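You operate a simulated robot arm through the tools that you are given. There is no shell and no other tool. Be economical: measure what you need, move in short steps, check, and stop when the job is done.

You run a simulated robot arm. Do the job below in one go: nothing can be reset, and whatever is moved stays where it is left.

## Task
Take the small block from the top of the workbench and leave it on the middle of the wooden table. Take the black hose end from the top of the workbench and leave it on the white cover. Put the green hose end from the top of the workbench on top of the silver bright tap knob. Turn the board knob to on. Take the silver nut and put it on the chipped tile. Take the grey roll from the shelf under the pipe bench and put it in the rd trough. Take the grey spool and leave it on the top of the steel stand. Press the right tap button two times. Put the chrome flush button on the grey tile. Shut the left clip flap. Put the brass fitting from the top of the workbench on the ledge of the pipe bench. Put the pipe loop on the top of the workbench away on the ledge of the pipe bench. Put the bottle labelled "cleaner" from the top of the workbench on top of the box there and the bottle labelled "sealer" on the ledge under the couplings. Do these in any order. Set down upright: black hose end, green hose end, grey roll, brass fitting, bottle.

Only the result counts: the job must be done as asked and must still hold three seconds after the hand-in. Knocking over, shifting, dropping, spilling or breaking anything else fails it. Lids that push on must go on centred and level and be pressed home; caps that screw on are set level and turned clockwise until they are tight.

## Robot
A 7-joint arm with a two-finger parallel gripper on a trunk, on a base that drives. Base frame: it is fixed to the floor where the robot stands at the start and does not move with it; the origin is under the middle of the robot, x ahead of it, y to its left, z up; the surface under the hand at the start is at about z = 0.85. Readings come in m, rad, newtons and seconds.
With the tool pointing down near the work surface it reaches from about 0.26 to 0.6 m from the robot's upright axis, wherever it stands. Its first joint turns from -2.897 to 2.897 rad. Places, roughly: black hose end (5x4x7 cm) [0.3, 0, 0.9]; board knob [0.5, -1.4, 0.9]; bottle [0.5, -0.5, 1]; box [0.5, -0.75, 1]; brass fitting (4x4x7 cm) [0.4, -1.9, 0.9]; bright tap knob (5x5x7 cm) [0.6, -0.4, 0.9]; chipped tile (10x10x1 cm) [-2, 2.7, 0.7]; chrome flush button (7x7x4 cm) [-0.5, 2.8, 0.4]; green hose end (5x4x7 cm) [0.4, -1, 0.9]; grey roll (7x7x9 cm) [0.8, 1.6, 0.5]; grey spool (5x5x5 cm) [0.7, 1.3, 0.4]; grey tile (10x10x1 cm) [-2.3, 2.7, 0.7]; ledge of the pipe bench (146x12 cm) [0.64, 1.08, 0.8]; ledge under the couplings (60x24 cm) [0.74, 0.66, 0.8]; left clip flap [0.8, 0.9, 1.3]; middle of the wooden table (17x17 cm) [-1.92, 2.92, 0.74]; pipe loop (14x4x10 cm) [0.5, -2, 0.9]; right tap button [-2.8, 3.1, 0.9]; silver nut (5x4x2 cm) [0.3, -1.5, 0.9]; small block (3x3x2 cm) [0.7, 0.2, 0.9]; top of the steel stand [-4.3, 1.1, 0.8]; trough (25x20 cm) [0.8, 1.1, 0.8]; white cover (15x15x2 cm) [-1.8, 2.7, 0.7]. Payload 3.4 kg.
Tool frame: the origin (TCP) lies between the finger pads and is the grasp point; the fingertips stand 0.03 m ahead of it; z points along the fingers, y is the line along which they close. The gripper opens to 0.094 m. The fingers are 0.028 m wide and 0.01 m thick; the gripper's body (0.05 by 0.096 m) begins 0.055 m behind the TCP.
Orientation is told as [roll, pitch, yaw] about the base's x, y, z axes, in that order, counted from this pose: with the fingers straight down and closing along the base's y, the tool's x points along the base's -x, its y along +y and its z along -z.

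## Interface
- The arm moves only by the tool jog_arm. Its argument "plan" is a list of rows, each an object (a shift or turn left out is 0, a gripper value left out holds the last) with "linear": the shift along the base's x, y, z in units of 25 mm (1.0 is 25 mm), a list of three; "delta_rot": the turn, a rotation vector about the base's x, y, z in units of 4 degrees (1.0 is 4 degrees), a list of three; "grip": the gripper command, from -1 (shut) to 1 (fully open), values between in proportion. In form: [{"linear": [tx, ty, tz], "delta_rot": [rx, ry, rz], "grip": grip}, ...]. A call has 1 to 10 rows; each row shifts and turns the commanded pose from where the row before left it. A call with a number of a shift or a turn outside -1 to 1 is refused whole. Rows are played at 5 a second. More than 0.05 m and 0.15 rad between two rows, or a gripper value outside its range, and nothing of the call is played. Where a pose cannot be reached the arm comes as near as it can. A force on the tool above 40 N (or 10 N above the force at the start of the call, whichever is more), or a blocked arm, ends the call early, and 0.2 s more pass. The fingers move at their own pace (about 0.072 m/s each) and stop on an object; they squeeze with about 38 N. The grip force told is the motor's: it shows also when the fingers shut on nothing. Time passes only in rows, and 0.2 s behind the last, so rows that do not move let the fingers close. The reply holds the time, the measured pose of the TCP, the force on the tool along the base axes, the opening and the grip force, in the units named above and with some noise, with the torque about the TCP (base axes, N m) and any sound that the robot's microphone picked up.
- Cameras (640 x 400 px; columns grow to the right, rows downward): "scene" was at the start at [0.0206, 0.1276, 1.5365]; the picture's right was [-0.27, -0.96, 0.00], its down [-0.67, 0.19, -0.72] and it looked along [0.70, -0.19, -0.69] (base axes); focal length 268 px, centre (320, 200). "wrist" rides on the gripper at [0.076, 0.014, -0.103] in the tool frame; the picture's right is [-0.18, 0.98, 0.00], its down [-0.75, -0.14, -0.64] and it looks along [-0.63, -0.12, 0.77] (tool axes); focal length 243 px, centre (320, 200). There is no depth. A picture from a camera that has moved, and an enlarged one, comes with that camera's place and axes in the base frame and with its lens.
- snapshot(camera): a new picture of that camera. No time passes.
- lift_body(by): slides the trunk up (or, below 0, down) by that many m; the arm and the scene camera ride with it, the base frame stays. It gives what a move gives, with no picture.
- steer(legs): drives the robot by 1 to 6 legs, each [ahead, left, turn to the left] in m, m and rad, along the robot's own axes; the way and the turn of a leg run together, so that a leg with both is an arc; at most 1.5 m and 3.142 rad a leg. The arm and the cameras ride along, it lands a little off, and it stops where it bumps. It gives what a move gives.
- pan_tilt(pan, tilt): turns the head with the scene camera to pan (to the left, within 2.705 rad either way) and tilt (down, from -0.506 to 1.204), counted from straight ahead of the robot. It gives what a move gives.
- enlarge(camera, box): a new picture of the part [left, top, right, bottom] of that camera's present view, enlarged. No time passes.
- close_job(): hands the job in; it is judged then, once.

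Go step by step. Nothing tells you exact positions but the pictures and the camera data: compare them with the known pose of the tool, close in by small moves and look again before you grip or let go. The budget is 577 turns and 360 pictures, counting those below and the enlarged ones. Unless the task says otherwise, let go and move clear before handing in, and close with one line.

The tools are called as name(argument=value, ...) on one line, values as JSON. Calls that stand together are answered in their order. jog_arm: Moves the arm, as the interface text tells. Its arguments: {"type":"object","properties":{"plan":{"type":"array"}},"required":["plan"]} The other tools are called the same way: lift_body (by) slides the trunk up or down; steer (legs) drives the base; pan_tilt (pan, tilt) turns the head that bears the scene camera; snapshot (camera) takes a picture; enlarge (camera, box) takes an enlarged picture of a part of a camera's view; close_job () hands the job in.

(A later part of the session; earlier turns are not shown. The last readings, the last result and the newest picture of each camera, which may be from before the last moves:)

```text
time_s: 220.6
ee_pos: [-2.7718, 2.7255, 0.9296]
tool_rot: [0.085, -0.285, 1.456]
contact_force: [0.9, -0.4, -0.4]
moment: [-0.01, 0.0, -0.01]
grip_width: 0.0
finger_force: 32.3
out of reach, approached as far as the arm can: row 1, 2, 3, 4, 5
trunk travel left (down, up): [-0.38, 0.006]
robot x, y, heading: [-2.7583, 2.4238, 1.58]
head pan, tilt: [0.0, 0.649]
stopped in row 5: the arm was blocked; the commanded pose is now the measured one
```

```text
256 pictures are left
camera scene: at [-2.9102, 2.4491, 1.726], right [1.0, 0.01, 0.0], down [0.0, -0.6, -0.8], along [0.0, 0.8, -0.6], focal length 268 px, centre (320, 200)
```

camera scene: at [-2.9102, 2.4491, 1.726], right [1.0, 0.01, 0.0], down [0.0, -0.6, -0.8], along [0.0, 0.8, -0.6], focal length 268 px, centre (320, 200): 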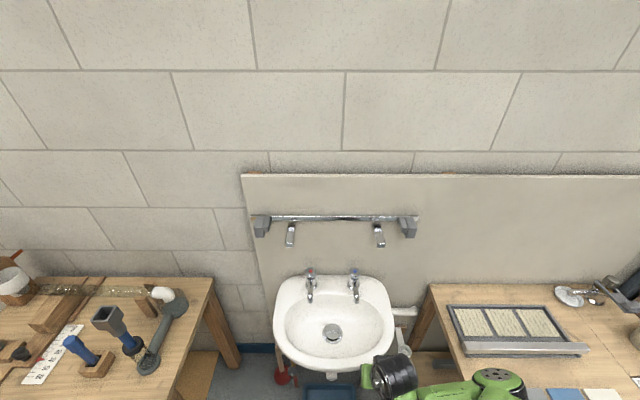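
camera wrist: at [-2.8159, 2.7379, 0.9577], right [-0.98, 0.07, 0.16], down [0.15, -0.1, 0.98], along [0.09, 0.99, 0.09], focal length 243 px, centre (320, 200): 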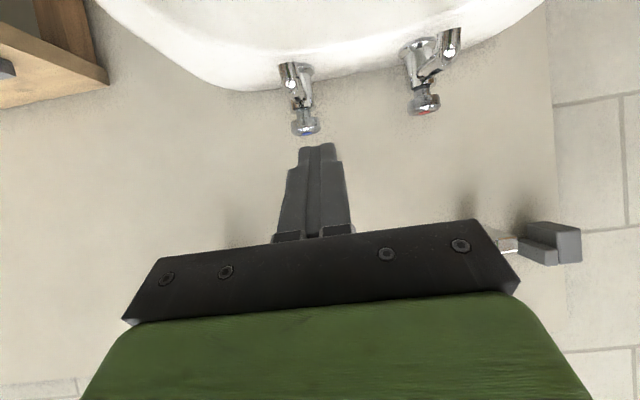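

The arm was blocked with the elbow swinging right; I look down to see what it's near before moving more.

pan_tilt(pan=-0.5, tilt=1.0)

snapshot(camera="scene")

snapshot(camera="wrist")

```text
time_s: 221.5
ee_pos: [-2.7707, 2.7247, 0.93]
tool_rot: [0.084, -0.283, 1.457]
contact_force: [-0.6, 0.1, 0.8]
moment: [0.0, 0.01, -0.02]
grip_width: 0.0
finger_force: 33.0
trunk travel left (down, up): [-0.38, 0.006]
robot x, y, heading: [-2.7602, 2.4235, 1.578]
head pan, tilt: [-0.499, 1.0]
```

```text
255 pictures are left
camera scene: at [-2.8767, 2.4236, 1.6983], right [0.88, -0.47, 0.0], down [-0.4, -0.74, -0.54], along [0.26, 0.48, -0.84], focal length 268 px, centre (320, 200)
```

scene: 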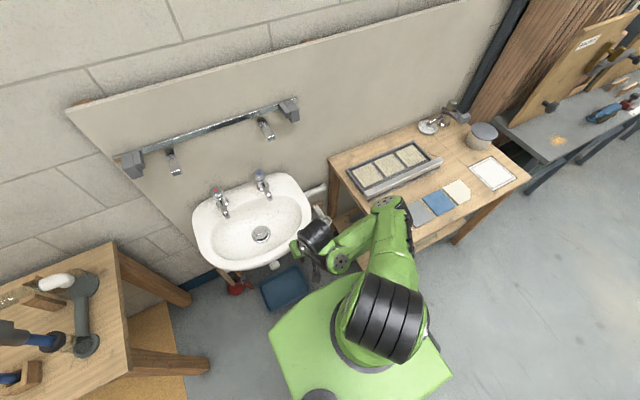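

```text
254 pictures are left
camera wrist: at [-2.7884, 2.6224, 1.0078], right [-0.96, 0.26, 0.13], down [0.26, 0.52, 0.81], along [0.15, 0.81, -0.57], focal length 243 px, centre (320, 200)
```

wrist: 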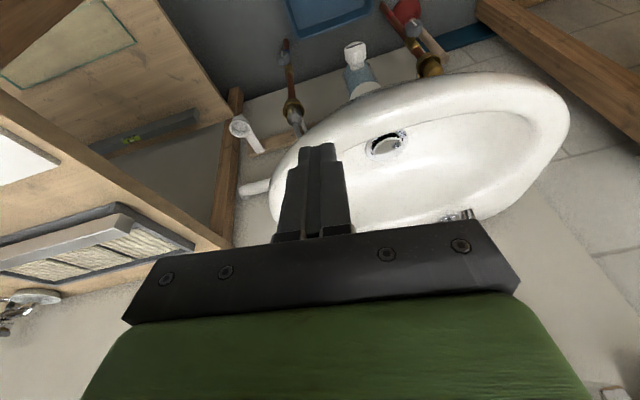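

enlarge(camera="scene", box=[330, 140, 490, 270])

```text
3.08 times, centred on (410, 205) of scene
camera zoom: at [-2.8767, 2.4236, 1.6983], right [0.88, -0.47, 0.0], down [-0.4, -0.74, -0.54], along [0.26, 0.48, -0.84], focal length 825 px, centre (43, 185)
```

zoom: 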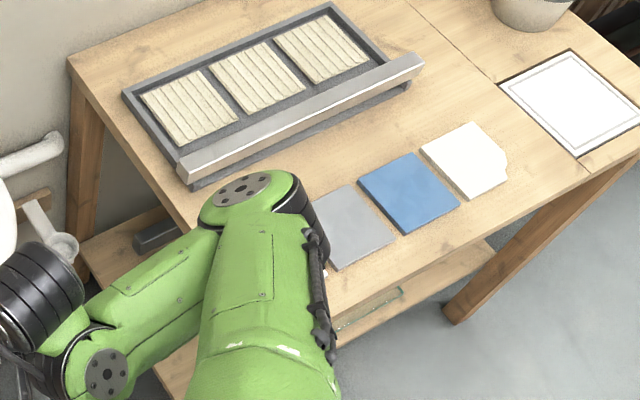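

The elbow is above the tiles but not touching. I back away to open floor to sort the arm out safely.

steer(legs=[[-0.55, 0, 0]])

jog_arm(plan=[{"linear": [0, 0.5, -1]}, {"linear": [0, 0.5, -1]}, {"linear": [0, 0.5, -1]}, {"linear": [0, 0.5, -1]}, {"linear": [0, 0.5, -1]}])

snapshot(camera="scene")

```text
time_s: 224.7
ee_pos: [-2.7686, 2.1716, 0.9297]
tool_rot: [0.084, -0.282, 1.458]
contact_force: [-1.0, 0.1, -0.5]
moment: [0.04, 0.0, 0.02]
grip_width: 0.0
finger_force: 32.4
trunk travel left (down, up): [-0.38, 0.006]
robot x, y, heading: [-2.7583, 1.8738, 1.579]
head pan, tilt: [-0.499, 1.0]
```

```text
time_s: 226.1
ee_pos: [-2.7926, 2.1944, 0.9207]
tool_rot: [0.139, -0.394, 1.373]
contact_force: [0.2, 0.2, 0.5]
moment: [0.0, -0.01, 0.01]
grip_width: 0.0
finger_force: 33.7
out of reach, approached as far as the arm can: row 1, 2, 3, 4, 5
trunk travel left (down, up): [-0.38, 0.006]
robot x, y, heading: [-2.7568, 1.877, 1.577]
head pan, tilt: [-0.499, 1.0]
stopped in row 5: the arm was blocked; the commanded pose is now the measured one
```

```text
252 pictures are left
camera scene: at [-2.8734, 1.8718, 1.6983], right [0.88, -0.47, 0.0], down [-0.4, -0.74, -0.54], along [0.26, 0.48, -0.84], focal length 268 px, centre (320, 200)
```

scene: 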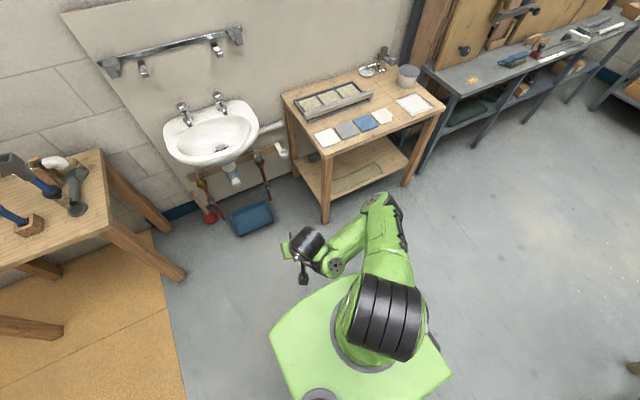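

jog_arm(plan=[{"linear": [-1, 0, 0.3]}, {"linear": [-1, 0, 0.3]}, {"linear": [-1, 0, 0.3]}, {"linear": [-1, 0, 0.3]}, {"linear": [-1, 0, 0.3]}, {"linear": [-1, 0, 0.3]}])

snapshot(camera="scene")

```text
time_s: 227.5
ee_pos: [-2.9164, 2.1713, 0.9353]
tool_rot: [0.148, -0.391, 1.375]
contact_force: [0.0, -0.2, -0.1]
moment: [-0.02, 0.0, 0.01]
grip_width: 0.0001
finger_force: 32.6
out of reach, approached as far as the arm can: row 4, 5, 6
trunk travel left (down, up): [-0.38, 0.006]
robot x, y, heading: [-2.7552, 1.8744, 1.575]
head pan, tilt: [-0.499, 1.0]
```

```text
251 pictures are left
camera scene: at [-2.8744, 1.8718, 1.6982], right [0.88, -0.47, 0.0], down [-0.4, -0.74, -0.54], along [0.26, 0.48, -0.84], focal length 268 px, centre (320, 200)
```

scene: 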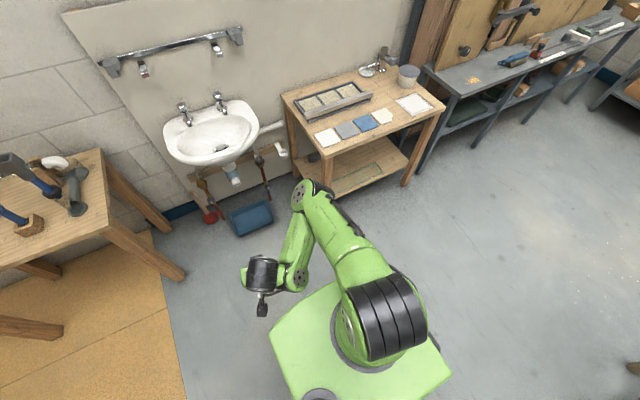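

jog_arm(plan=[{"linear": [0, 1, 0]}, {"linear": [0, 1, 0]}, {"linear": [0, 1, 0]}, {"linear": [0, 1, 0]}])

jog_arm(plan=[{"linear": [0, 0, 1]}, {"linear": [0, 0, 1]}, {"linear": [0, 0, 1]}, {"linear": [0, 0, 1]}])

snapshot(camera="scene")

```text
time_s: 228.5
ee_pos: [-2.8954, 2.2215, 0.9218]
tool_rot: [0.143, -0.394, 1.375]
contact_force: [0.7, 0.1, 0.6]
moment: [0.0, 0.0, 0.0]
grip_width: 0.0
finger_force: 33.2
out of reach, approached as far as the arm can: row 1, 2, 3, 4
trunk travel left (down, up): [-0.38, 0.006]
robot x, y, heading: [-2.7572, 1.8736, 1.579]
head pan, tilt: [-0.499, 1.0]
```

```text
time_s: 229.5
ee_pos: [-2.8683, 2.1862, 0.9648]
tool_rot: [0.146, -0.392, 1.376]
contact_force: [0.8, -0.3, -1.4]
moment: [0.02, 0.03, -0.01]
grip_width: 0.0002
finger_force: 32.5
out of reach, approached as far as the arm can: row 1, 2, 3, 4
trunk travel left (down, up): [-0.38, 0.006]
robot x, y, heading: [-2.7545, 1.8716, 1.573]
head pan, tilt: [-0.499, 1.0]
```

```text
250 pictures are left
camera scene: at [-2.8737, 1.872, 1.6983], right [0.88, -0.47, 0.0], down [-0.4, -0.74, -0.54], along [0.26, 0.48, -0.84], focal length 268 px, centre (320, 200)
```

scene: 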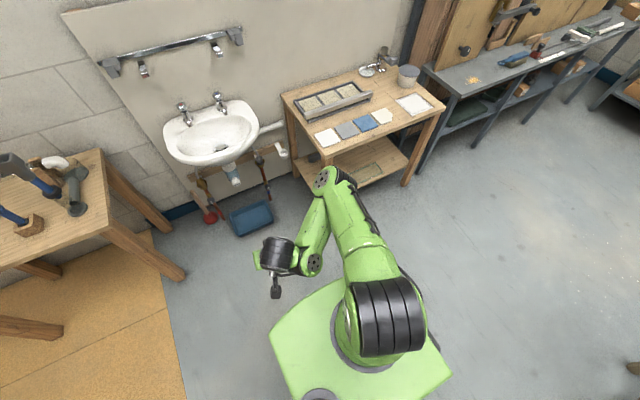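

jog_arm(plan=[{"delta_rot": [-1, 0, 0]}, {"delta_rot": [-1, 0, 0]}, {"delta_rot": [-1, 0, 0]}, {"delta_rot": [-1, 0, 0]}, {"delta_rot": [-1, 0, 0]}, {"delta_rot": [-1, 0, 0]}])

jog_arm(plan=[{"linear": [0, 1, 0]}, {"linear": [0, 1, 0]}, {"linear": [0, 1, 0]}, {"linear": [0, 1, 0]}])

snapshot(camera="scene")

```text
time_s: 230.9
ee_pos: [-2.8295, 2.163, 0.9282]
tool_rot: [0.182, -0.228, 1.288]
contact_force: [-0.2, 0.4, -0.6]
moment: [0.01, 0.01, 0.0]
grip_width: 0.0
finger_force: 33.4
out of reach, approached as far as the arm can: row 1, 2, 3, 4, 5, 6
trunk travel left (down, up): [-0.38, 0.006]
robot x, y, heading: [-2.7573, 1.8732, 1.578]
head pan, tilt: [-0.499, 1.0]
stopped in row 6: the arm was blocked; the commanded pose is now the measured one
```

```text
time_s: 231.9
ee_pos: [-2.8283, 2.1661, 0.9246]
tool_rot: [0.184, -0.23, 1.29]
contact_force: [0.2, -0.1, 0.3]
moment: [-0.03, 0.02, 0.0]
grip_width: 0.0
finger_force: 32.6
out of reach, approached as far as the arm can: row 1, 2, 3, 4
trunk travel left (down, up): [-0.38, 0.006]
robot x, y, heading: [-2.7545, 1.8731, 1.573]
head pan, tilt: [-0.499, 1.0]
```

```text
249 pictures are left
camera scene: at [-2.8736, 1.8719, 1.6983], right [0.88, -0.47, 0.0], down [-0.4, -0.74, -0.54], along [0.26, 0.48, -0.84], focal length 268 px, centre (320, 200)
```

scene: 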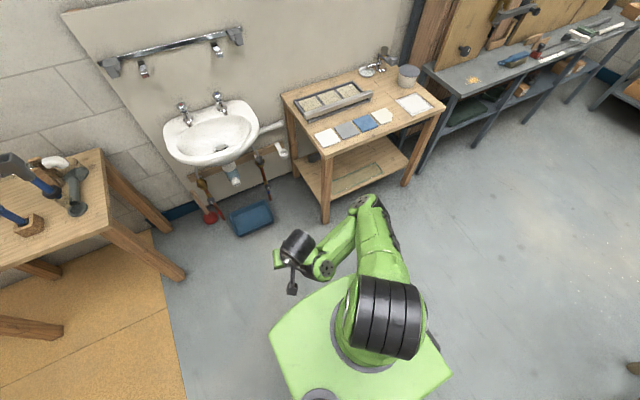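

jog_arm(plan=[{"delta_rot": [1, 0, 0]}, {"delta_rot": [1, 0, 0]}, {"delta_rot": [1, 0, 0]}, {"delta_rot": [1, 0, 0]}, {"delta_rot": [1, 0, 0]}, {"delta_rot": [1, 0, 0]}, {"delta_rot": [1, 0, 0]}, {"delta_rot": [1, 0, 0]}, {"delta_rot": [1, 0, 0]}, {"delta_rot": [1, 0, 0]}])

jog_arm(plan=[{"delta_rot": [1, 0, 0]}, {"delta_rot": [1, 0, 0]}, {"delta_rot": [1, 0, 0]}, {"delta_rot": [1, 0, 0]}, {"delta_rot": [1, 0, 0]}, {"linear": [0, 1, 0]}, {"linear": [0, 1, 0]}, {"linear": [0, 1, 0]}, {"linear": [0, 1, 0]}])

snapshot(camera="scene")

```text
time_s: 233.8
ee_pos: [-2.8297, 2.2177, 0.9586]
tool_rot: [0.609, -0.826, 0.917]
contact_force: [-0.9, -0.2, 0.3]
moment: [0.0, 0.0, -0.01]
grip_width: 0.0
finger_force: 32.4
out of reach, approached as far as the arm can: row 2, 3
trunk travel left (down, up): [-0.38, 0.006]
robot x, y, heading: [-2.758, 1.8716, 1.578]
head pan, tilt: [-0.499, 1.0]
stopped in row 9: the arm was blocked; the commanded pose is now the measured one
```

```text
time_s: 235.8
ee_pos: [-2.8191, 2.3654, 0.98]
tool_rot: [1.052, -1.068, 0.555]
contact_force: [-0.1, -0.1, -1.1]
moment: [0.02, 0.0, -0.01]
grip_width: 0.0001
finger_force: 33.2
out of reach, approached as far as the arm can: row 3, 4, 5
trunk travel left (down, up): [-0.38, 0.006]
robot x, y, heading: [-2.7577, 1.8749, 1.578]
head pan, tilt: [-0.499, 1.0]
```

```text
248 pictures are left
camera scene: at [-2.8749, 1.8722, 1.6982], right [0.88, -0.47, 0.0], down [-0.4, -0.74, -0.54], along [0.26, 0.48, -0.84], focal length 268 px, centre (320, 200)
```

scene: 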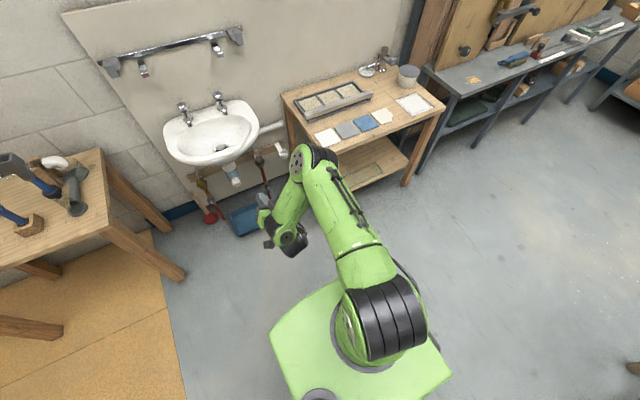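

jog_arm(plan=[{"linear": [0, 1, 0]}, {"linear": [0, 1, 0]}, {"linear": [0, 1, 0]}, {"linear": [0, 1, 0]}, {"linear": [0, 1, 0]}, {"linear": [0, 1, 0]}])

snapshot(camera="scene")

```text
time_s: 237.2
ee_pos: [-2.8193, 2.5134, 0.9793]
tool_rot: [1.048, -1.069, 0.561]
contact_force: [0.5, -0.1, -0.6]
moment: [0.01, 0.02, 0.02]
grip_width: 0.0
finger_force: 32.9
trunk travel left (down, up): [-0.38, 0.006]
robot x, y, heading: [-2.7496, 1.873, 1.577]
head pan, tilt: [-0.499, 1.0]
```

```text
247 pictures are left
camera scene: at [-2.8733, 1.8726, 1.6983], right [0.88, -0.47, 0.0], down [-0.4, -0.74, -0.54], along [0.26, 0.48, -0.84], focal length 268 px, centre (320, 200)
```

scene: 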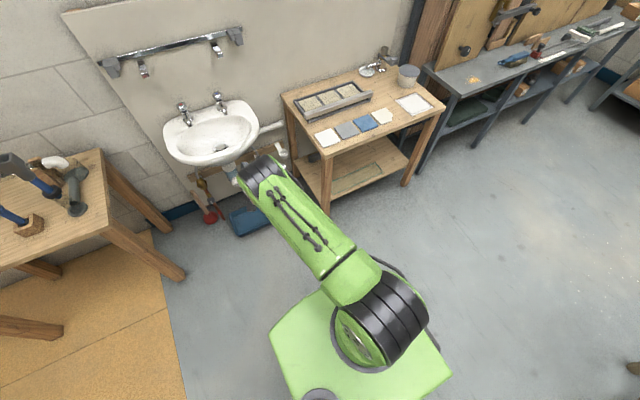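

The arm is unfolded again with the elbow on top. I raise it and then turn the tool back to vertical up high.

jog_arm(plan=[{"linear": [0, -0.3, 1]}, {"linear": [0, -0.3, 1]}, {"linear": [0, -0.3, 1]}, {"linear": [0, -0.3, 1]}, {"linear": [0, -0.3, 1]}, {"linear": [0, -0.3, 1]}, {"linear": [0, -0.3, 1]}, {"linear": [0, -0.3, 1]}])

jog_arm(plan=[{"delta_rot": [-1, 0, 0]}, {"delta_rot": [-1, 0, 0]}, {"delta_rot": [-1, 0, 0]}, {"delta_rot": [-1, 0, 0]}, {"delta_rot": [-1, 0, 0]}, {"delta_rot": [-1, 0, 0]}, {"delta_rot": [-1, 0, 0]}, {"delta_rot": [-1, 0, 0]}, {"delta_rot": [-1, 0, 0]}, {"delta_rot": [-1, 0, 0]}])

```text
time_s: 239.0
ee_pos: [-2.8179, 2.4532, 1.1795]
tool_rot: [1.053, -1.068, 0.558]
contact_force: [-0.5, 0.1, 0.5]
moment: [0.0, 0.0, 0.0]
grip_width: 0.0
finger_force: 33.0
trunk travel left (down, up): [-0.38, 0.006]
robot x, y, heading: [-2.7552, 1.8758, 1.573]
head pan, tilt: [-0.499, 1.0]
```

```text
time_s: 241.2
ee_pos: [-2.8178, 2.4546, 1.1806]
tool_rot: [0.363, -0.53, 1.077]
contact_force: [0.2, -0.1, -0.1]
moment: [0.01, 0.01, 0.0]
grip_width: 0.0
finger_force: 32.2
trunk travel left (down, up): [-0.38, 0.006]
robot x, y, heading: [-2.7555, 1.8709, 1.582]
head pan, tilt: [-0.499, 1.0]
```

jog_arm(plan=[{"delta_rot": [-1, 0, 0]}, {"delta_rot": [-1, 0, 0]}, {"delta_rot": [-1, 0, 0]}, {"delta_rot": [-1, 0, 0]}, {"delta_rot": [-1, 0, 0]}, {"delta_rot": [-1, 0, 0]}, {"delta_rot": [-1, 0, 0]}, {"delta_rot": [-1, 0, 0]}, {"delta_rot": [-1, 0, 0]}])

jog_arm(plan=[{"delta_rot": [0, -1, 0]}, {"delta_rot": [0, -0.27, 0]}, {"delta_rot": [0, 0, 1]}, {"delta_rot": [0, 0, 1]}, {"delta_rot": [0, 0, 1]}, {"delta_rot": [0, 0, 1]}, {"delta_rot": [0, 0, 1]}, {"delta_rot": [0, 0, 1]}])

snapshot(camera="scene")

```text
time_s: 243.2
ee_pos: [-2.8194, 2.4547, 1.1796]
tool_rot: [0.081, 0.036, 1.148]
contact_force: [0.5, -0.8, 0.8]
moment: [-0.02, 0.06, 0.01]
grip_width: 0.0
finger_force: 33.0
trunk travel left (down, up): [-0.38, 0.006]
robot x, y, heading: [-2.7561, 1.8717, 1.576]
head pan, tilt: [-0.499, 1.0]
```

```text
time_s: 245.0
ee_pos: [-2.8185, 2.4538, 1.1796]
tool_rot: [0.002, -0.001, 1.568]
contact_force: [0.7, -0.2, -0.7]
moment: [-0.02, -0.02, -0.03]
grip_width: 0.0001
finger_force: 33.0
trunk travel left (down, up): [-0.38, 0.006]
robot x, y, heading: [-2.7588, 1.8712, 1.576]
head pan, tilt: [-0.499, 1.0]
```

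```text
246 pictures are left
camera scene: at [-2.8736, 1.8719, 1.6983], right [0.88, -0.47, 0.0], down [-0.4, -0.74, -0.54], along [0.26, 0.48, -0.84], focal length 268 px, centre (320, 200)
```

scene: 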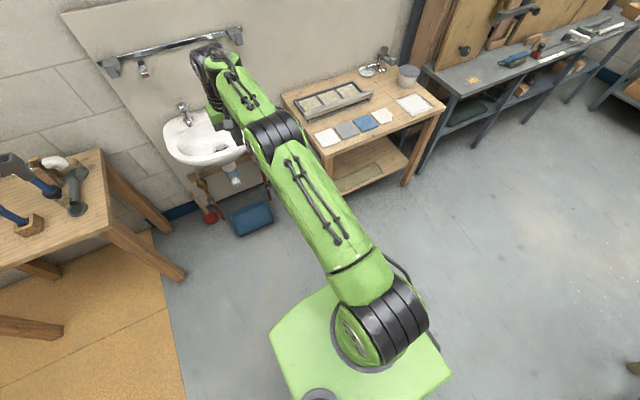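

Tool is vertical in a good configuration. A wall rail sits above the taps, so I tilt the tool forward about 48° and then approach the tap.

jog_arm(plan=[{"delta_rot": [1, 0, 0]}, {"delta_rot": [1, 0, 0]}, {"delta_rot": [1, 0, 0]}, {"delta_rot": [1, 0, 0]}, {"delta_rot": [1, 0, 0]}, {"delta_rot": [1, 0, 0]}, {"linear": [0, 0, -1], "delta_rot": [1, 0, 0]}, {"linear": [0, 0, -1], "delta_rot": [1, 0, 0]}, {"linear": [0, 0, -1], "delta_rot": [1, 0, 0]}, {"linear": [0, 0, -1], "delta_rot": [1, 0, 0]}])

jog_arm(plan=[{"linear": [0, 0, -1], "delta_rot": [1, 0, 0]}, {"linear": [0, 0, -1], "delta_rot": [1, 0, 0]}, {"linear": [0, 0, -1]}, {"linear": [0, 0.5, 0]}])

pan_tilt(pan=0.0, tilt=0.7)

steer(legs=[[0.45, -0.04, 0]])

snapshot(camera="scene")

snapshot(camera="wrist")

```text
time_s: 247.2
ee_pos: [-2.8175, 2.454, 1.0803]
tool_rot: [0.004, -0.698, 1.565]
contact_force: [0.1, 0.4, -0.1]
moment: [0.03, -0.02, -0.03]
grip_width: 0.0001
finger_force: 33.2
trunk travel left (down, up): [-0.38, 0.006]
robot x, y, heading: [-2.7592, 1.8768, 1.58]
head pan, tilt: [-0.499, 1.0]
```

```text
time_s: 248.2
ee_pos: [-2.818, 2.4669, 1.0045]
tool_rot: [0.009, -0.839, 1.565]
contact_force: [-0.1, -1.0, 1.0]
moment: [0.0, 0.02, 0.0]
grip_width: 0.0
finger_force: 32.8
trunk travel left (down, up): [-0.38, 0.006]
robot x, y, heading: [-2.7581, 1.8738, 1.576]
head pan, tilt: [-0.499, 1.0]
```

```text
time_s: 249.1
ee_pos: [-2.8175, 2.4656, 1.0056]
tool_rot: [0.007, -0.838, 1.563]
contact_force: [0.2, -0.1, 0.2]
moment: [-0.01, -0.01, 0.0]
grip_width: 0.0001
finger_force: 32.6
trunk travel left (down, up): [-0.38, 0.006]
robot x, y, heading: [-2.7554, 1.8766, 1.575]
head pan, tilt: [0.0, 0.7]
```

```text
time_s: 251.9
ee_pos: [-2.7783, 2.9227, 1.0049]
tool_rot: [0.007, -0.837, 1.562]
contact_force: [1.2, -0.4, 0.5]
moment: [-0.02, 0.01, -0.01]
grip_width: 0.0
finger_force: 33.3
trunk travel left (down, up): [-0.38, 0.006]
robot x, y, heading: [-2.7158, 2.326, 1.577]
head pan, tilt: [0.0, 0.7]
```

```text
245 pictures are left
camera scene: at [-2.8689, 2.352, 1.7217], right [1.0, 0.0, 0.0], down [0.0, -0.64, -0.76], along [0.0, 0.76, -0.64], focal length 268 px, centre (320, 200)
```

scene: 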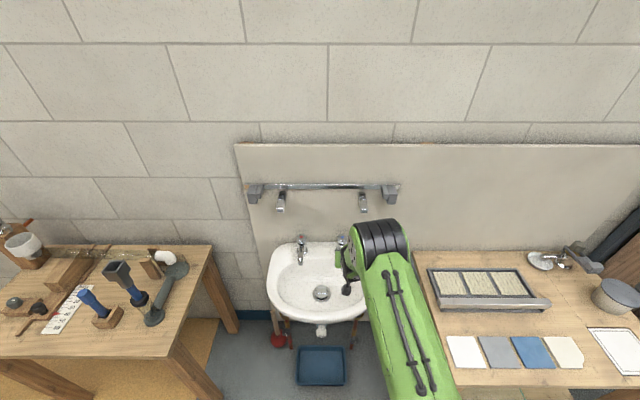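

```text
244 pictures are left
camera wrist: at [-2.7932, 2.7938, 1.017], right [-0.98, 0.13, 0.14], down [0.15, 0.03, 0.99], along [0.12, 0.99, -0.04], focal length 243 px, centre (320, 200)
```

wrist: 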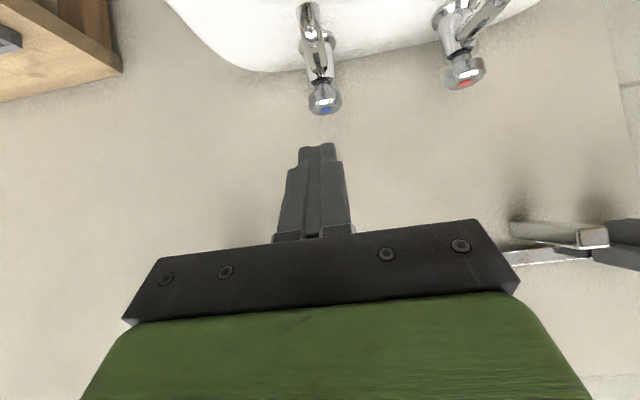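

steer(legs=[[0.15, 0, 0]])

jog_arm(plan=[{"linear": [0, 0.5, -1]}, {"linear": [0, 0, -1]}])

snapshot(camera="wrist")

enlarge(camera="scene", box=[260, 200, 420, 330])

```text
time_s: 253.3
ee_pos: [-2.7789, 3.0737, 1.004]
tool_rot: [0.008, -0.838, 1.563]
contact_force: [-1.4, 0.0, -0.1]
moment: [0.0, -0.02, -0.01]
grip_width: 0.0003
finger_force: 33.2
trunk travel left (down, up): [-0.38, 0.006]
robot x, y, heading: [-2.7173, 2.4773, 1.575]
head pan, tilt: [0.0, 0.7]
```

```text
time_s: 253.9
ee_pos: [-2.7809, 3.0852, 0.955]
tool_rot: [0.008, -0.836, 1.562]
contact_force: [0.0, 1.0, -0.1]
moment: [-0.01, 0.01, 0.0]
grip_width: 0.0
finger_force: 32.7
trunk travel left (down, up): [-0.38, 0.006]
robot x, y, heading: [-2.7197, 2.4834, 1.577]
head pan, tilt: [0.0, 0.7]
```

```text
243 pictures are left
camera wrist: at [-2.7943, 2.9568, 0.967], right [-0.98, 0.13, 0.14], down [0.15, 0.03, 0.99], along [0.12, 0.99, -0.04], focal length 243 px, centre (320, 200)
```

wrist: 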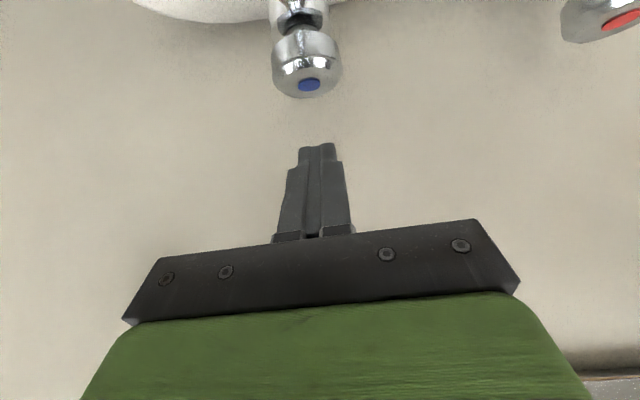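

```text
3.08 times, centred on (340, 265) of scene
camera zoom: at [-2.8697, 2.5032, 1.7216], right [1.0, 0.0, 0.0], down [0.0, -0.64, -0.76], along [0.0, 0.76, -0.64], focal length 825 px, centre (258, 0)
```

zoom: 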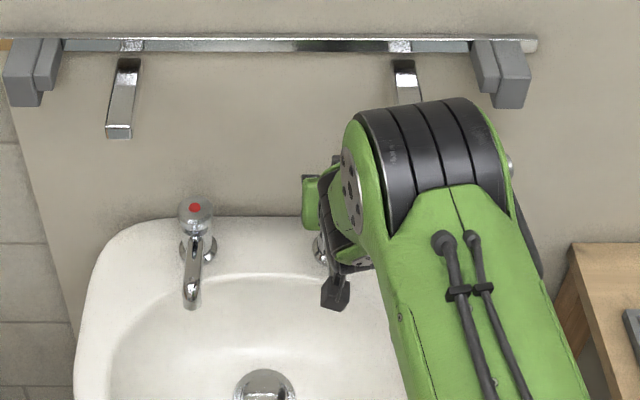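

jog_arm(plan=[{"linear": [0, 0.3, -0.6]}, {"linear": [0, 0, -0.6]}, {"linear": [0, 0, -0.2]}, {"linear": [0, 0, -0.15]}, {"linear": [0, 0, -0.15]}])

```text
time_s: 255.1
ee_pos: [-2.78, 3.0925, 0.9134]
tool_rot: [0.006, -0.842, 1.562]
contact_force: [-0.2, 0.7, 3.7]
moment: [0.06, 0.01, 0.01]
grip_width: 0.0
finger_force: 33.1
trunk travel left (down, up): [-0.38, 0.006]
robot x, y, heading: [-2.7221, 2.4816, 1.573]
head pan, tilt: [0.0, 0.7]
heard: click
```

A click was heard: first press. I lift off and press the second time.

jog_arm(plan=[{"linear": [0, 0, 0.6]}, {"linear": [0, 0, 0.6]}, {}, {}])

enlarge(camera="wrist", box=[240, 0, 400, 200])

jog_arm(plan=[{"linear": [0, 0, -0.7]}, {"linear": [0, 0, -0.2]}, {"linear": [0, 0, -0.15]}, {"linear": [0, 0, -0.15]}])

```text
time_s: 256.1
ee_pos: [-2.7811, 3.0909, 0.9432]
tool_rot: [0.008, -0.837, 1.562]
contact_force: [-0.6, -0.8, -0.4]
moment: [-0.03, 0.02, -0.03]
grip_width: 0.0
finger_force: 33.1
trunk travel left (down, up): [-0.38, 0.006]
robot x, y, heading: [-2.7199, 2.4797, 1.573]
head pan, tilt: [0.0, 0.7]
```

```text
2.00 times, centred on (320, 100) of wrist
camera zoom: at [-2.7949, 2.9637, 0.9547], right [-0.98, 0.13, 0.14], down [0.15, 0.03, 0.99], along [0.12, 0.99, -0.04], focal length 485 px, centre (320, 400)
```

zoom: 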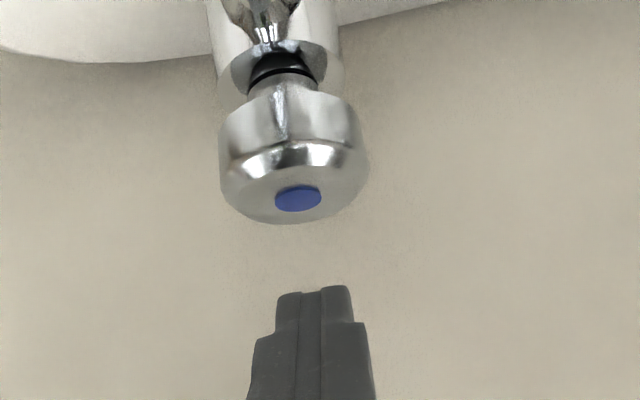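

```text
time_s: 257.1
ee_pos: [-2.7796, 3.0919, 0.9125]
tool_rot: [0.006, -0.844, 1.563]
contact_force: [-0.9, 0.1, 2.9]
moment: [0.04, -0.01, 0.03]
grip_width: 0.0002
finger_force: 33.6
trunk travel left (down, up): [-0.38, 0.006]
robot x, y, heading: [-2.7209, 2.4795, 1.576]
head pan, tilt: [0.0, 0.7]
heard: click
```

Two clicks done. I retreat and go to look at the chrome flush button at about (-0.5, 2.8, 0.4).

jog_arm(plan=[{"linear": [0, 0, 1]}, {"linear": [0, -0.5, 1]}, {"linear": [0, -1, 1]}, {"linear": [0, -1, 1]}])

steer(legs=[[-0.75, 0, 0], [0, -1.5, 0], [0, -0.7, 0]])

pan_tilt(pan=0.0, tilt=0.7)

snapshot(camera="scene")

```text
time_s: 258.1
ee_pos: [-2.7793, 3.0302, 1.0121]
tool_rot: [0.007, -0.84, 1.563]
contact_force: [0.1, -0.7, -0.3]
moment: [0.02, -0.01, 0.02]
grip_width: 0.0001
finger_force: 33.3
trunk travel left (down, up): [-0.38, 0.006]
robot x, y, heading: [-2.718, 2.4792, 1.579]
head pan, tilt: [0.0, 0.7]
```

```text
time_s: 272.7
ee_pos: [-0.5634, 2.2873, 1.0121]
tool_rot: [0.009, -0.839, 1.566]
contact_force: [0.1, 0.3, -0.9]
moment: [0.03, 0.01, -0.04]
grip_width: 0.0
finger_force: 32.9
trunk travel left (down, up): [-0.38, 0.006]
robot x, y, heading: [-0.5012, 1.7361, 1.58]
head pan, tilt: [0.0, 0.7]
```

```text
time_s: 273.3
ee_pos: [-0.5634, 2.2874, 1.0117]
tool_rot: [0.008, -0.84, 1.566]
contact_force: [-0.5, -0.3, 0.0]
moment: [-0.07, 0.02, -0.01]
grip_width: 0.0002
finger_force: 32.5
trunk travel left (down, up): [-0.38, 0.006]
robot x, y, heading: [-0.5038, 1.7358, 1.579]
head pan, tilt: [0.0, 0.7]
```

```text
240 pictures are left
camera scene: at [-0.6509, 1.7589, 1.7217], right [1.0, 0.01, 0.0], down [0.01, -0.64, -0.76], along [-0.01, 0.76, -0.64], focal length 268 px, centre (320, 200)
```

scene: 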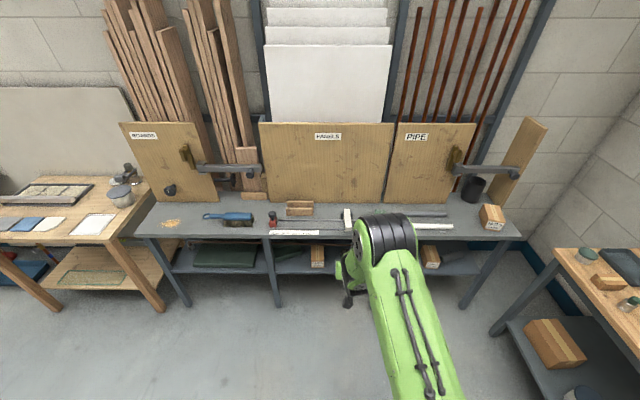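

lift_body(by=-0.38)

pan_tilt(pan=0.1, tilt=0.75)

snapshot(camera="scene")

snapshot(camera="wrist")

```text
time_s: 276.9
ee_pos: [-0.5628, 2.2874, 0.6335]
tool_rot: [0.006, -0.839, 1.566]
contact_force: [0.4, -0.7, 0.8]
moment: [0.0, -0.02, 0.03]
grip_width: 0.0001
finger_force: 33.4
trunk travel left (down, up): [0.0, 0.386]
robot x, y, heading: [-0.4975, 1.7367, 1.58]
head pan, tilt: [0.0, 0.7]
```

```text
time_s: 277.6
ee_pos: [-0.5621, 2.2876, 0.6321]
tool_rot: [0.006, -0.839, 1.568]
contact_force: [0.3, -0.3, -0.3]
moment: [-0.01, 0.01, 0.02]
grip_width: 0.0
finger_force: 32.5
trunk travel left (down, up): [0.0, 0.386]
robot x, y, heading: [-0.5022, 1.7386, 1.577]
head pan, tilt: [0.099, 0.75]
```

```text
239 pictures are left
camera scene: at [-0.6594, 1.7563, 1.3382], right [0.99, 0.11, 0.0], down [0.07, -0.68, -0.73], along [-0.08, 0.73, -0.68], focal length 268 px, centre (320, 200)
```

scene: 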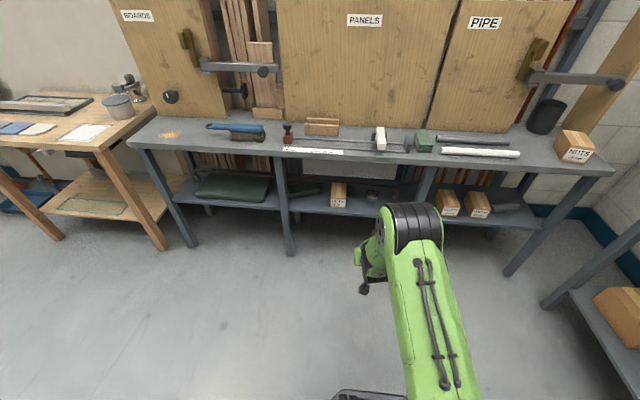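

```text
238 pictures are left
camera wrist: at [-0.577, 2.1586, 0.6449], right [-0.98, 0.12, 0.14], down [0.15, 0.03, 0.99], along [0.12, 0.99, -0.04], focal length 243 px, centre (320, 200)
```

wrist: 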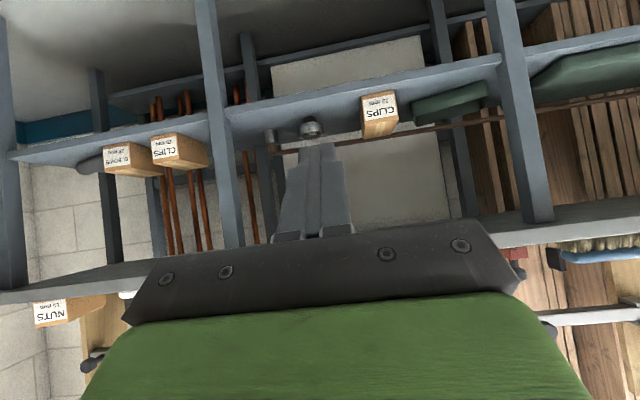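

enlarge(camera="wrist", box=[220, 60, 440, 200])

enlarge(camera="scene", box=[280, 150, 440, 270])

```text
2.86 times, centred on (330, 130) of wrist
camera zoom: at [-0.577, 2.1586, 0.6449], right [-0.98, 0.12, 0.14], down [0.15, 0.03, 0.99], along [0.12, 0.99, -0.04], focal length 693 px, centre (291, 400)
```

zoom: 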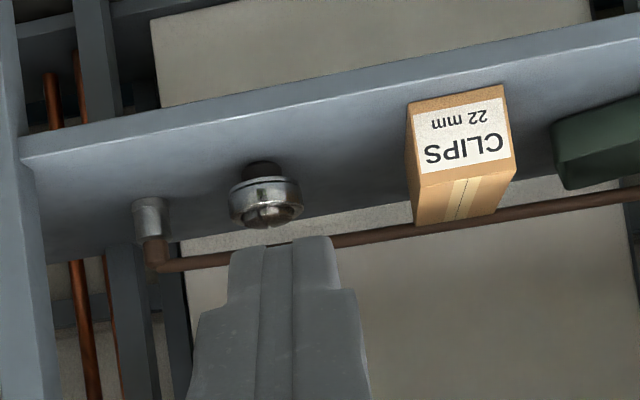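

```text
3.33 times, centred on (360, 210) of scene
camera zoom: at [-0.6594, 1.7563, 1.3382], right [0.99, 0.11, 0.0], down [0.07, -0.68, -0.73], along [-0.08, 0.73, -0.68], focal length 893 px, centre (187, 167)
```

zoom: 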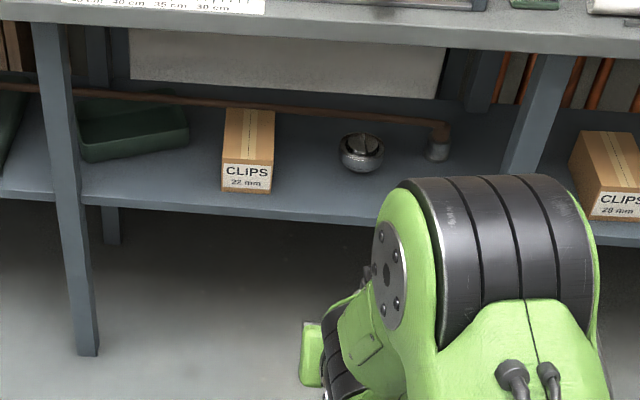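

The chrome button sits on the lower shelf at about (-0.505, 2.785, 0.433). I stretch and lower the arm here, then drive in.

jog_arm(plan=[{"linear": [0.4, 0.8, -1], "grip": 1}, {"linear": [0.4, 0.8, -1]}, {"linear": [0.4, 0.8, -1]}, {"linear": [0.4, 0.8, -1]}, {"linear": [0.4, 0.8, -1]}, {"linear": [0.3, 0.4, -1]}, {"linear": [0, 0, -1]}])

snapshot(camera="scene")

snapshot(camera="wrist")

```text
time_s: 279.2
ee_pos: [-0.5054, 2.3975, 0.4584]
tool_rot: [0.007, -0.84, 1.567]
contact_force: [0.2, -1.1, -0.3]
moment: [0.03, 0.03, 0.0]
grip_width: 0.094
finger_force: 0.1
trunk travel left (down, up): [0.0, 0.386]
robot x, y, heading: [-0.4996, 1.7411, 1.577]
head pan, tilt: [0.099, 0.75]
```

```text
235 pictures are left
camera scene: at [-0.6594, 1.7564, 1.3382], right [0.99, 0.11, 0.0], down [0.07, -0.68, -0.73], along [-0.08, 0.73, -0.68], focal length 268 px, centre (320, 200)
```

scene: 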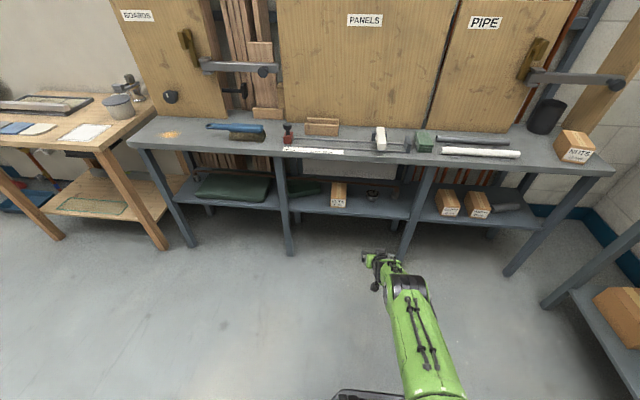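

```text
234 pictures are left
camera wrist: at [-0.5191, 2.2693, 0.4704], right [-0.98, 0.12, 0.14], down [0.15, 0.03, 0.99], along [0.12, 0.99, -0.04], focal length 243 px, centre (320, 200)
```

wrist: 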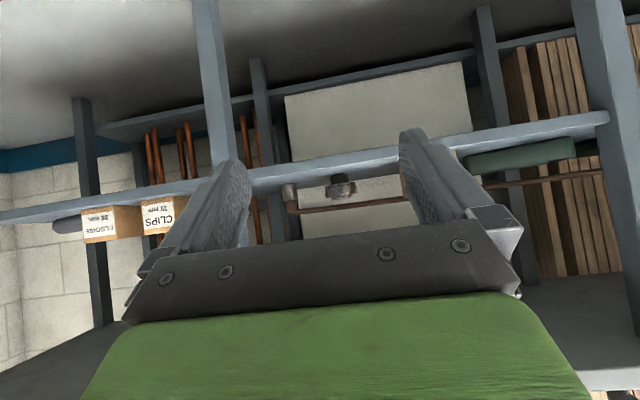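

steer(legs=[[0.28, 0, -0.006]])

snapshot(camera="wrist")

```text
time_s: 281.2
ee_pos: [-0.5017, 2.6729, 0.4585]
tool_rot: [0.007, -0.838, 1.56]
contact_force: [0.3, -0.4, 0.1]
moment: [0.01, -0.01, 0.01]
grip_width: 0.0942
finger_force: 0.0
trunk travel left (down, up): [0.0, 0.386]
robot x, y, heading: [-0.5024, 2.0146, 1.573]
head pan, tilt: [0.099, 0.75]
```

```text
233 pictures are left
camera wrist: at [-0.5171, 2.5449, 0.4702], right [-0.98, 0.13, 0.14], down [0.15, 0.03, 0.99], along [0.12, 0.99, -0.04], focal length 243 px, centre (320, 200)
```

wrist: 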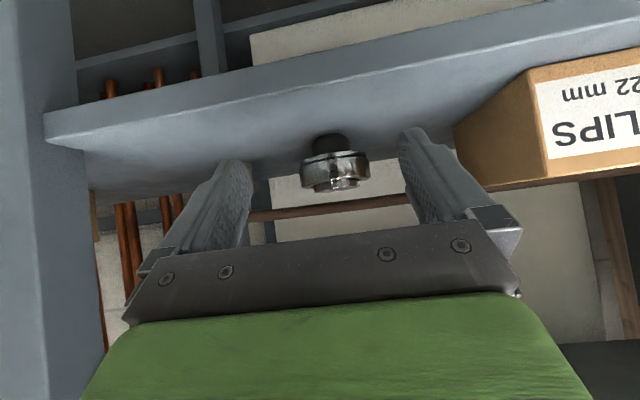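

jog_arm(plan=[{"linear": [-0.16, 0, -0.3]}, {}])

steer(legs=[[0.075, 0, 0]])

snapshot(camera="wrist")

```text
time_s: 281.8
ee_pos: [-0.5059, 2.6731, 0.4515]
tool_rot: [0.006, -0.839, 1.56]
contact_force: [-0.4, -0.6, 0.0]
moment: [-0.04, 0.03, 0.01]
grip_width: 0.094
finger_force: 0.0
trunk travel left (down, up): [0.0, 0.386]
robot x, y, heading: [-0.5051, 2.0164, 1.575]
head pan, tilt: [0.099, 0.75]
```

```text
time_s: 282.8
ee_pos: [-0.5058, 2.7488, 0.4515]
tool_rot: [0.008, -0.838, 1.56]
contact_force: [0.0, 0.1, 0.6]
moment: [0.01, 0.02, -0.01]
grip_width: 0.0939
finger_force: 0.1
trunk travel left (down, up): [0.0, 0.386]
robot x, y, heading: [-0.4984, 2.0866, 1.574]
head pan, tilt: [0.099, 0.75]
```

```text
232 pictures are left
camera wrist: at [-0.521, 2.6199, 0.4626], right [-0.98, 0.13, 0.14], down [0.15, 0.03, 0.99], along [0.12, 0.99, -0.04], focal length 243 px, centre (320, 200)
```

wrist: 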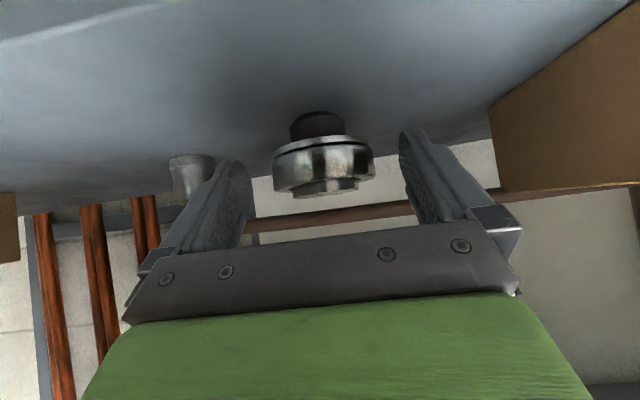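

jog_arm(plan=[{"linear": [-0.08, 0.25, 0]}, {"grip": -1}, {}, {}, {}])

snapshot(camera="wrist")

```text
time_s: 284.0
ee_pos: [-0.5076, 2.7552, 0.4508]
tool_rot: [0.005, -0.838, 1.561]
contact_force: [0.9, -0.2, 0.8]
moment: [0.01, -0.01, -0.06]
grip_width: 0.0661
finger_force: 38.0
trunk travel left (down, up): [0.0, 0.386]
robot x, y, heading: [-0.4957, 2.0892, 1.572]
head pan, tilt: [0.099, 0.75]
```

```text
231 pictures are left
camera wrist: at [-0.5227, 2.626, 0.4628], right [-0.98, 0.13, 0.14], down [0.15, 0.03, 0.99], along [0.12, 0.99, -0.04], focal length 243 px, centre (320, 200)
```

wrist: 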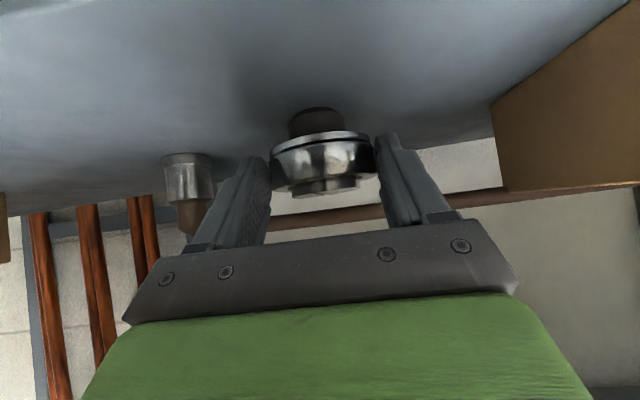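

jog_arm(plan=[{"linear": [0, 0, 0.3]}, {"linear": [0, 0, 0.3]}, {"linear": [0, 0, 0.2]}, {}])

snapshot(camera="wrist")

```text
time_s: 285.0
ee_pos: [-0.5073, 2.7546, 0.4698]
tool_rot: [0.006, -0.837, 1.561]
contact_force: [-0.4, 0.5, -1.8]
moment: [-0.06, -0.01, -0.01]
grip_width: 0.066
finger_force: 38.2
trunk travel left (down, up): [0.0, 0.386]
robot x, y, heading: [-0.5046, 2.0858, 1.576]
head pan, tilt: [0.099, 0.75]
```

```text
230 pictures are left
camera wrist: at [-0.523, 2.6262, 0.4825], right [-0.98, 0.13, 0.14], down [0.15, 0.03, 0.99], along [0.12, 0.99, -0.04], focal length 243 px, centre (320, 200)
```

wrist: 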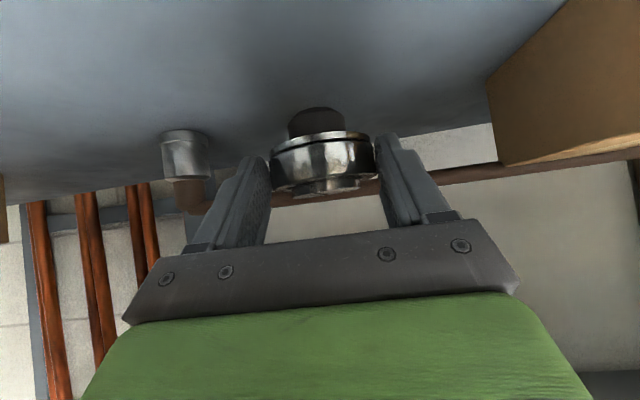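

steer(legs=[[-0.45, 0, 0]])

lift_body(by=0.38)

jog_arm(plan=[{"linear": [0, 0, 1]}, {"linear": [0, 0, 1]}, {"linear": [0, 0, 1]}, {"linear": [0, 0, 1]}])

steer(legs=[[0, 1.4, 0], [0, 0.36, 0]])

pan_tilt(pan=0.0, tilt=0.8)

snapshot(camera="scene")

```text
time_s: 287.7
ee_pos: [-0.5059, 2.305, 0.4703]
tool_rot: [0.008, -0.838, 1.555]
contact_force: [0.7, 0.3, -2.6]
moment: [-0.04, -0.01, 0.01]
grip_width: 0.0662
finger_force: 37.9
trunk travel left (down, up): [0.0, 0.386]
robot x, y, heading: [-0.5002, 1.6398, 1.567]
head pan, tilt: [0.099, 0.75]
```

```text
time_s: 291.4
ee_pos: [-0.5058, 2.3059, 0.8496]
tool_rot: [0.008, -0.838, 1.554]
contact_force: [0.2, -1.0, -2.7]
moment: [-0.04, 0.0, 0.0]
grip_width: 0.0662
finger_force: 37.6
trunk travel left (down, up): [-0.38, 0.006]
robot x, y, heading: [-0.5021, 1.6408, 1.567]
head pan, tilt: [0.099, 0.75]
```

```text
time_s: 292.4
ee_pos: [-0.5063, 2.305, 0.9502]
tool_rot: [0.006, -0.839, 1.559]
contact_force: [-0.6, -0.6, -1.8]
moment: [-0.03, 0.02, 0.0]
grip_width: 0.0659
finger_force: 38.1
trunk travel left (down, up): [-0.38, 0.006]
robot x, y, heading: [-0.5039, 1.6365, 1.567]
head pan, tilt: [0.099, 0.75]
```

```text
time_s: 301.2
ee_pos: [-2.238, 2.3305, 0.9496]
tool_rot: [0.005, -0.838, 1.537]
contact_force: [-0.2, 0.1, -1.7]
moment: [-0.05, -0.04, 0.02]
grip_width: 0.0663
finger_force: 37.8
trunk travel left (down, up): [-0.38, 0.006]
robot x, y, heading: [-2.2449, 1.6674, 1.551]
head pan, tilt: [0.099, 0.75]
```

```text
time_s: 301.9
ee_pos: [-2.2385, 2.3311, 0.9511]
tool_rot: [0.008, -0.837, 1.537]
contact_force: [-0.2, -0.2, -3.3]
moment: [-0.07, 0.03, 0.0]
grip_width: 0.0663
finger_force: 37.9
trunk travel left (down, up): [-0.38, 0.006]
robot x, y, heading: [-2.2455, 1.6662, 1.548]
head pan, tilt: [0.0, 0.799]
```

```text
229 pictures are left
camera scene: at [-2.3978, 1.6863, 1.7134], right [1.0, -0.02, 0.0], down [-0.01, -0.72, -0.7], along [0.01, 0.7, -0.72], focal length 268 px, centre (320, 200)
```

scene: 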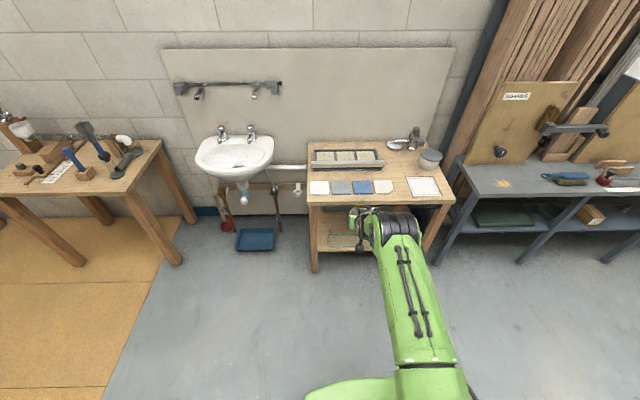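

enlarge(camera="scene", box=[295, 130, 465, 230])

```text
3.76 times, centred on (380, 180) of scene
camera zoom: at [-2.3978, 1.6863, 1.7134], right [1.0, -0.02, 0.0], down [-0.01, -0.72, -0.7], along [0.01, 0.7, -0.72], focal length 1009 px, centre (94, 275)
```

zoom: 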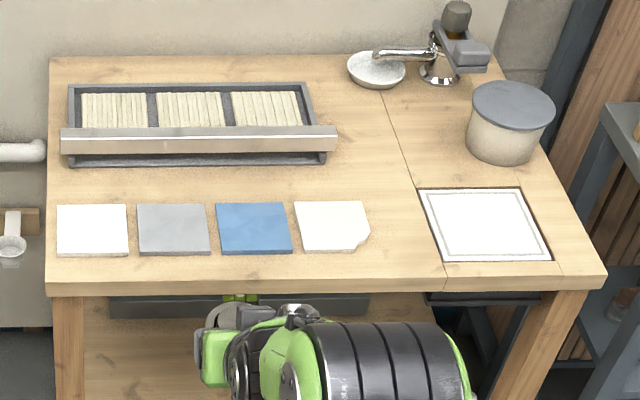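

Grey tile center is at about (-2.272, 2.71, 0.75). I drive forward so the button is over it.

steer(legs=[[0.36, 0.029, 0.02]])

snapshot(camera="wrist")

snapshot(camera="scene")

```text
time_s: 304.2
ee_pos: [-2.274, 2.6898, 0.9489]
tool_rot: [0.007, -0.838, 1.554]
contact_force: [0.0, -0.1, -3.0]
moment: [-0.06, -0.02, 0.0]
grip_width: 0.0659
finger_force: 37.7
trunk travel left (down, up): [-0.38, 0.006]
robot x, y, heading: [-2.2722, 2.0247, 1.573]
head pan, tilt: [0.0, 0.799]
```

```text
227 pictures are left
camera wrist: at [-2.2904, 2.5612, 0.9616], right [-0.98, 0.13, 0.14], down [0.15, 0.03, 0.99], along [0.13, 0.99, -0.04], focal length 243 px, centre (320, 200)
```

wrist: 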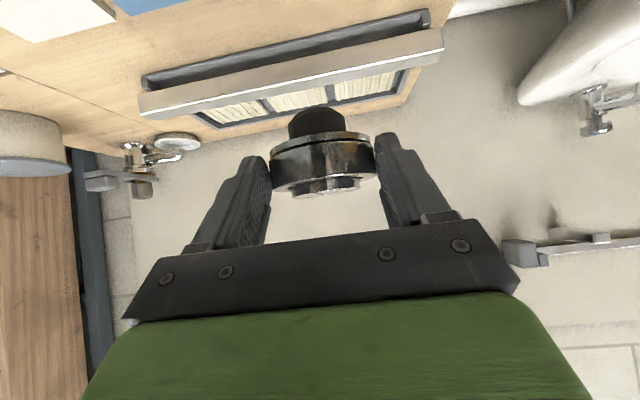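

```text
226 pictures are left
camera scene: at [-2.4227, 2.0427, 1.7134], right [1.0, 0.0, 0.0], down [0.0, -0.72, -0.7], along [0.0, 0.7, -0.72], focal length 268 px, centre (320, 200)
```

scene: 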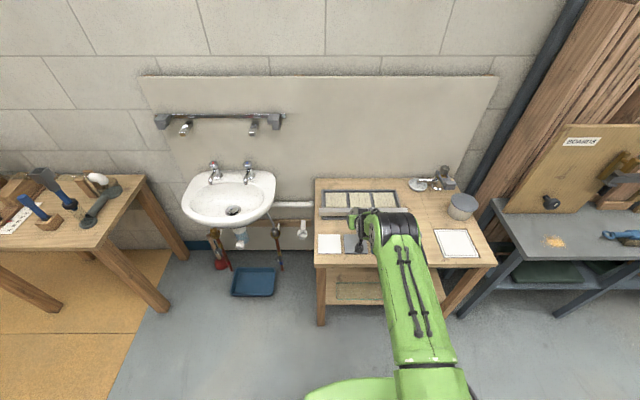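

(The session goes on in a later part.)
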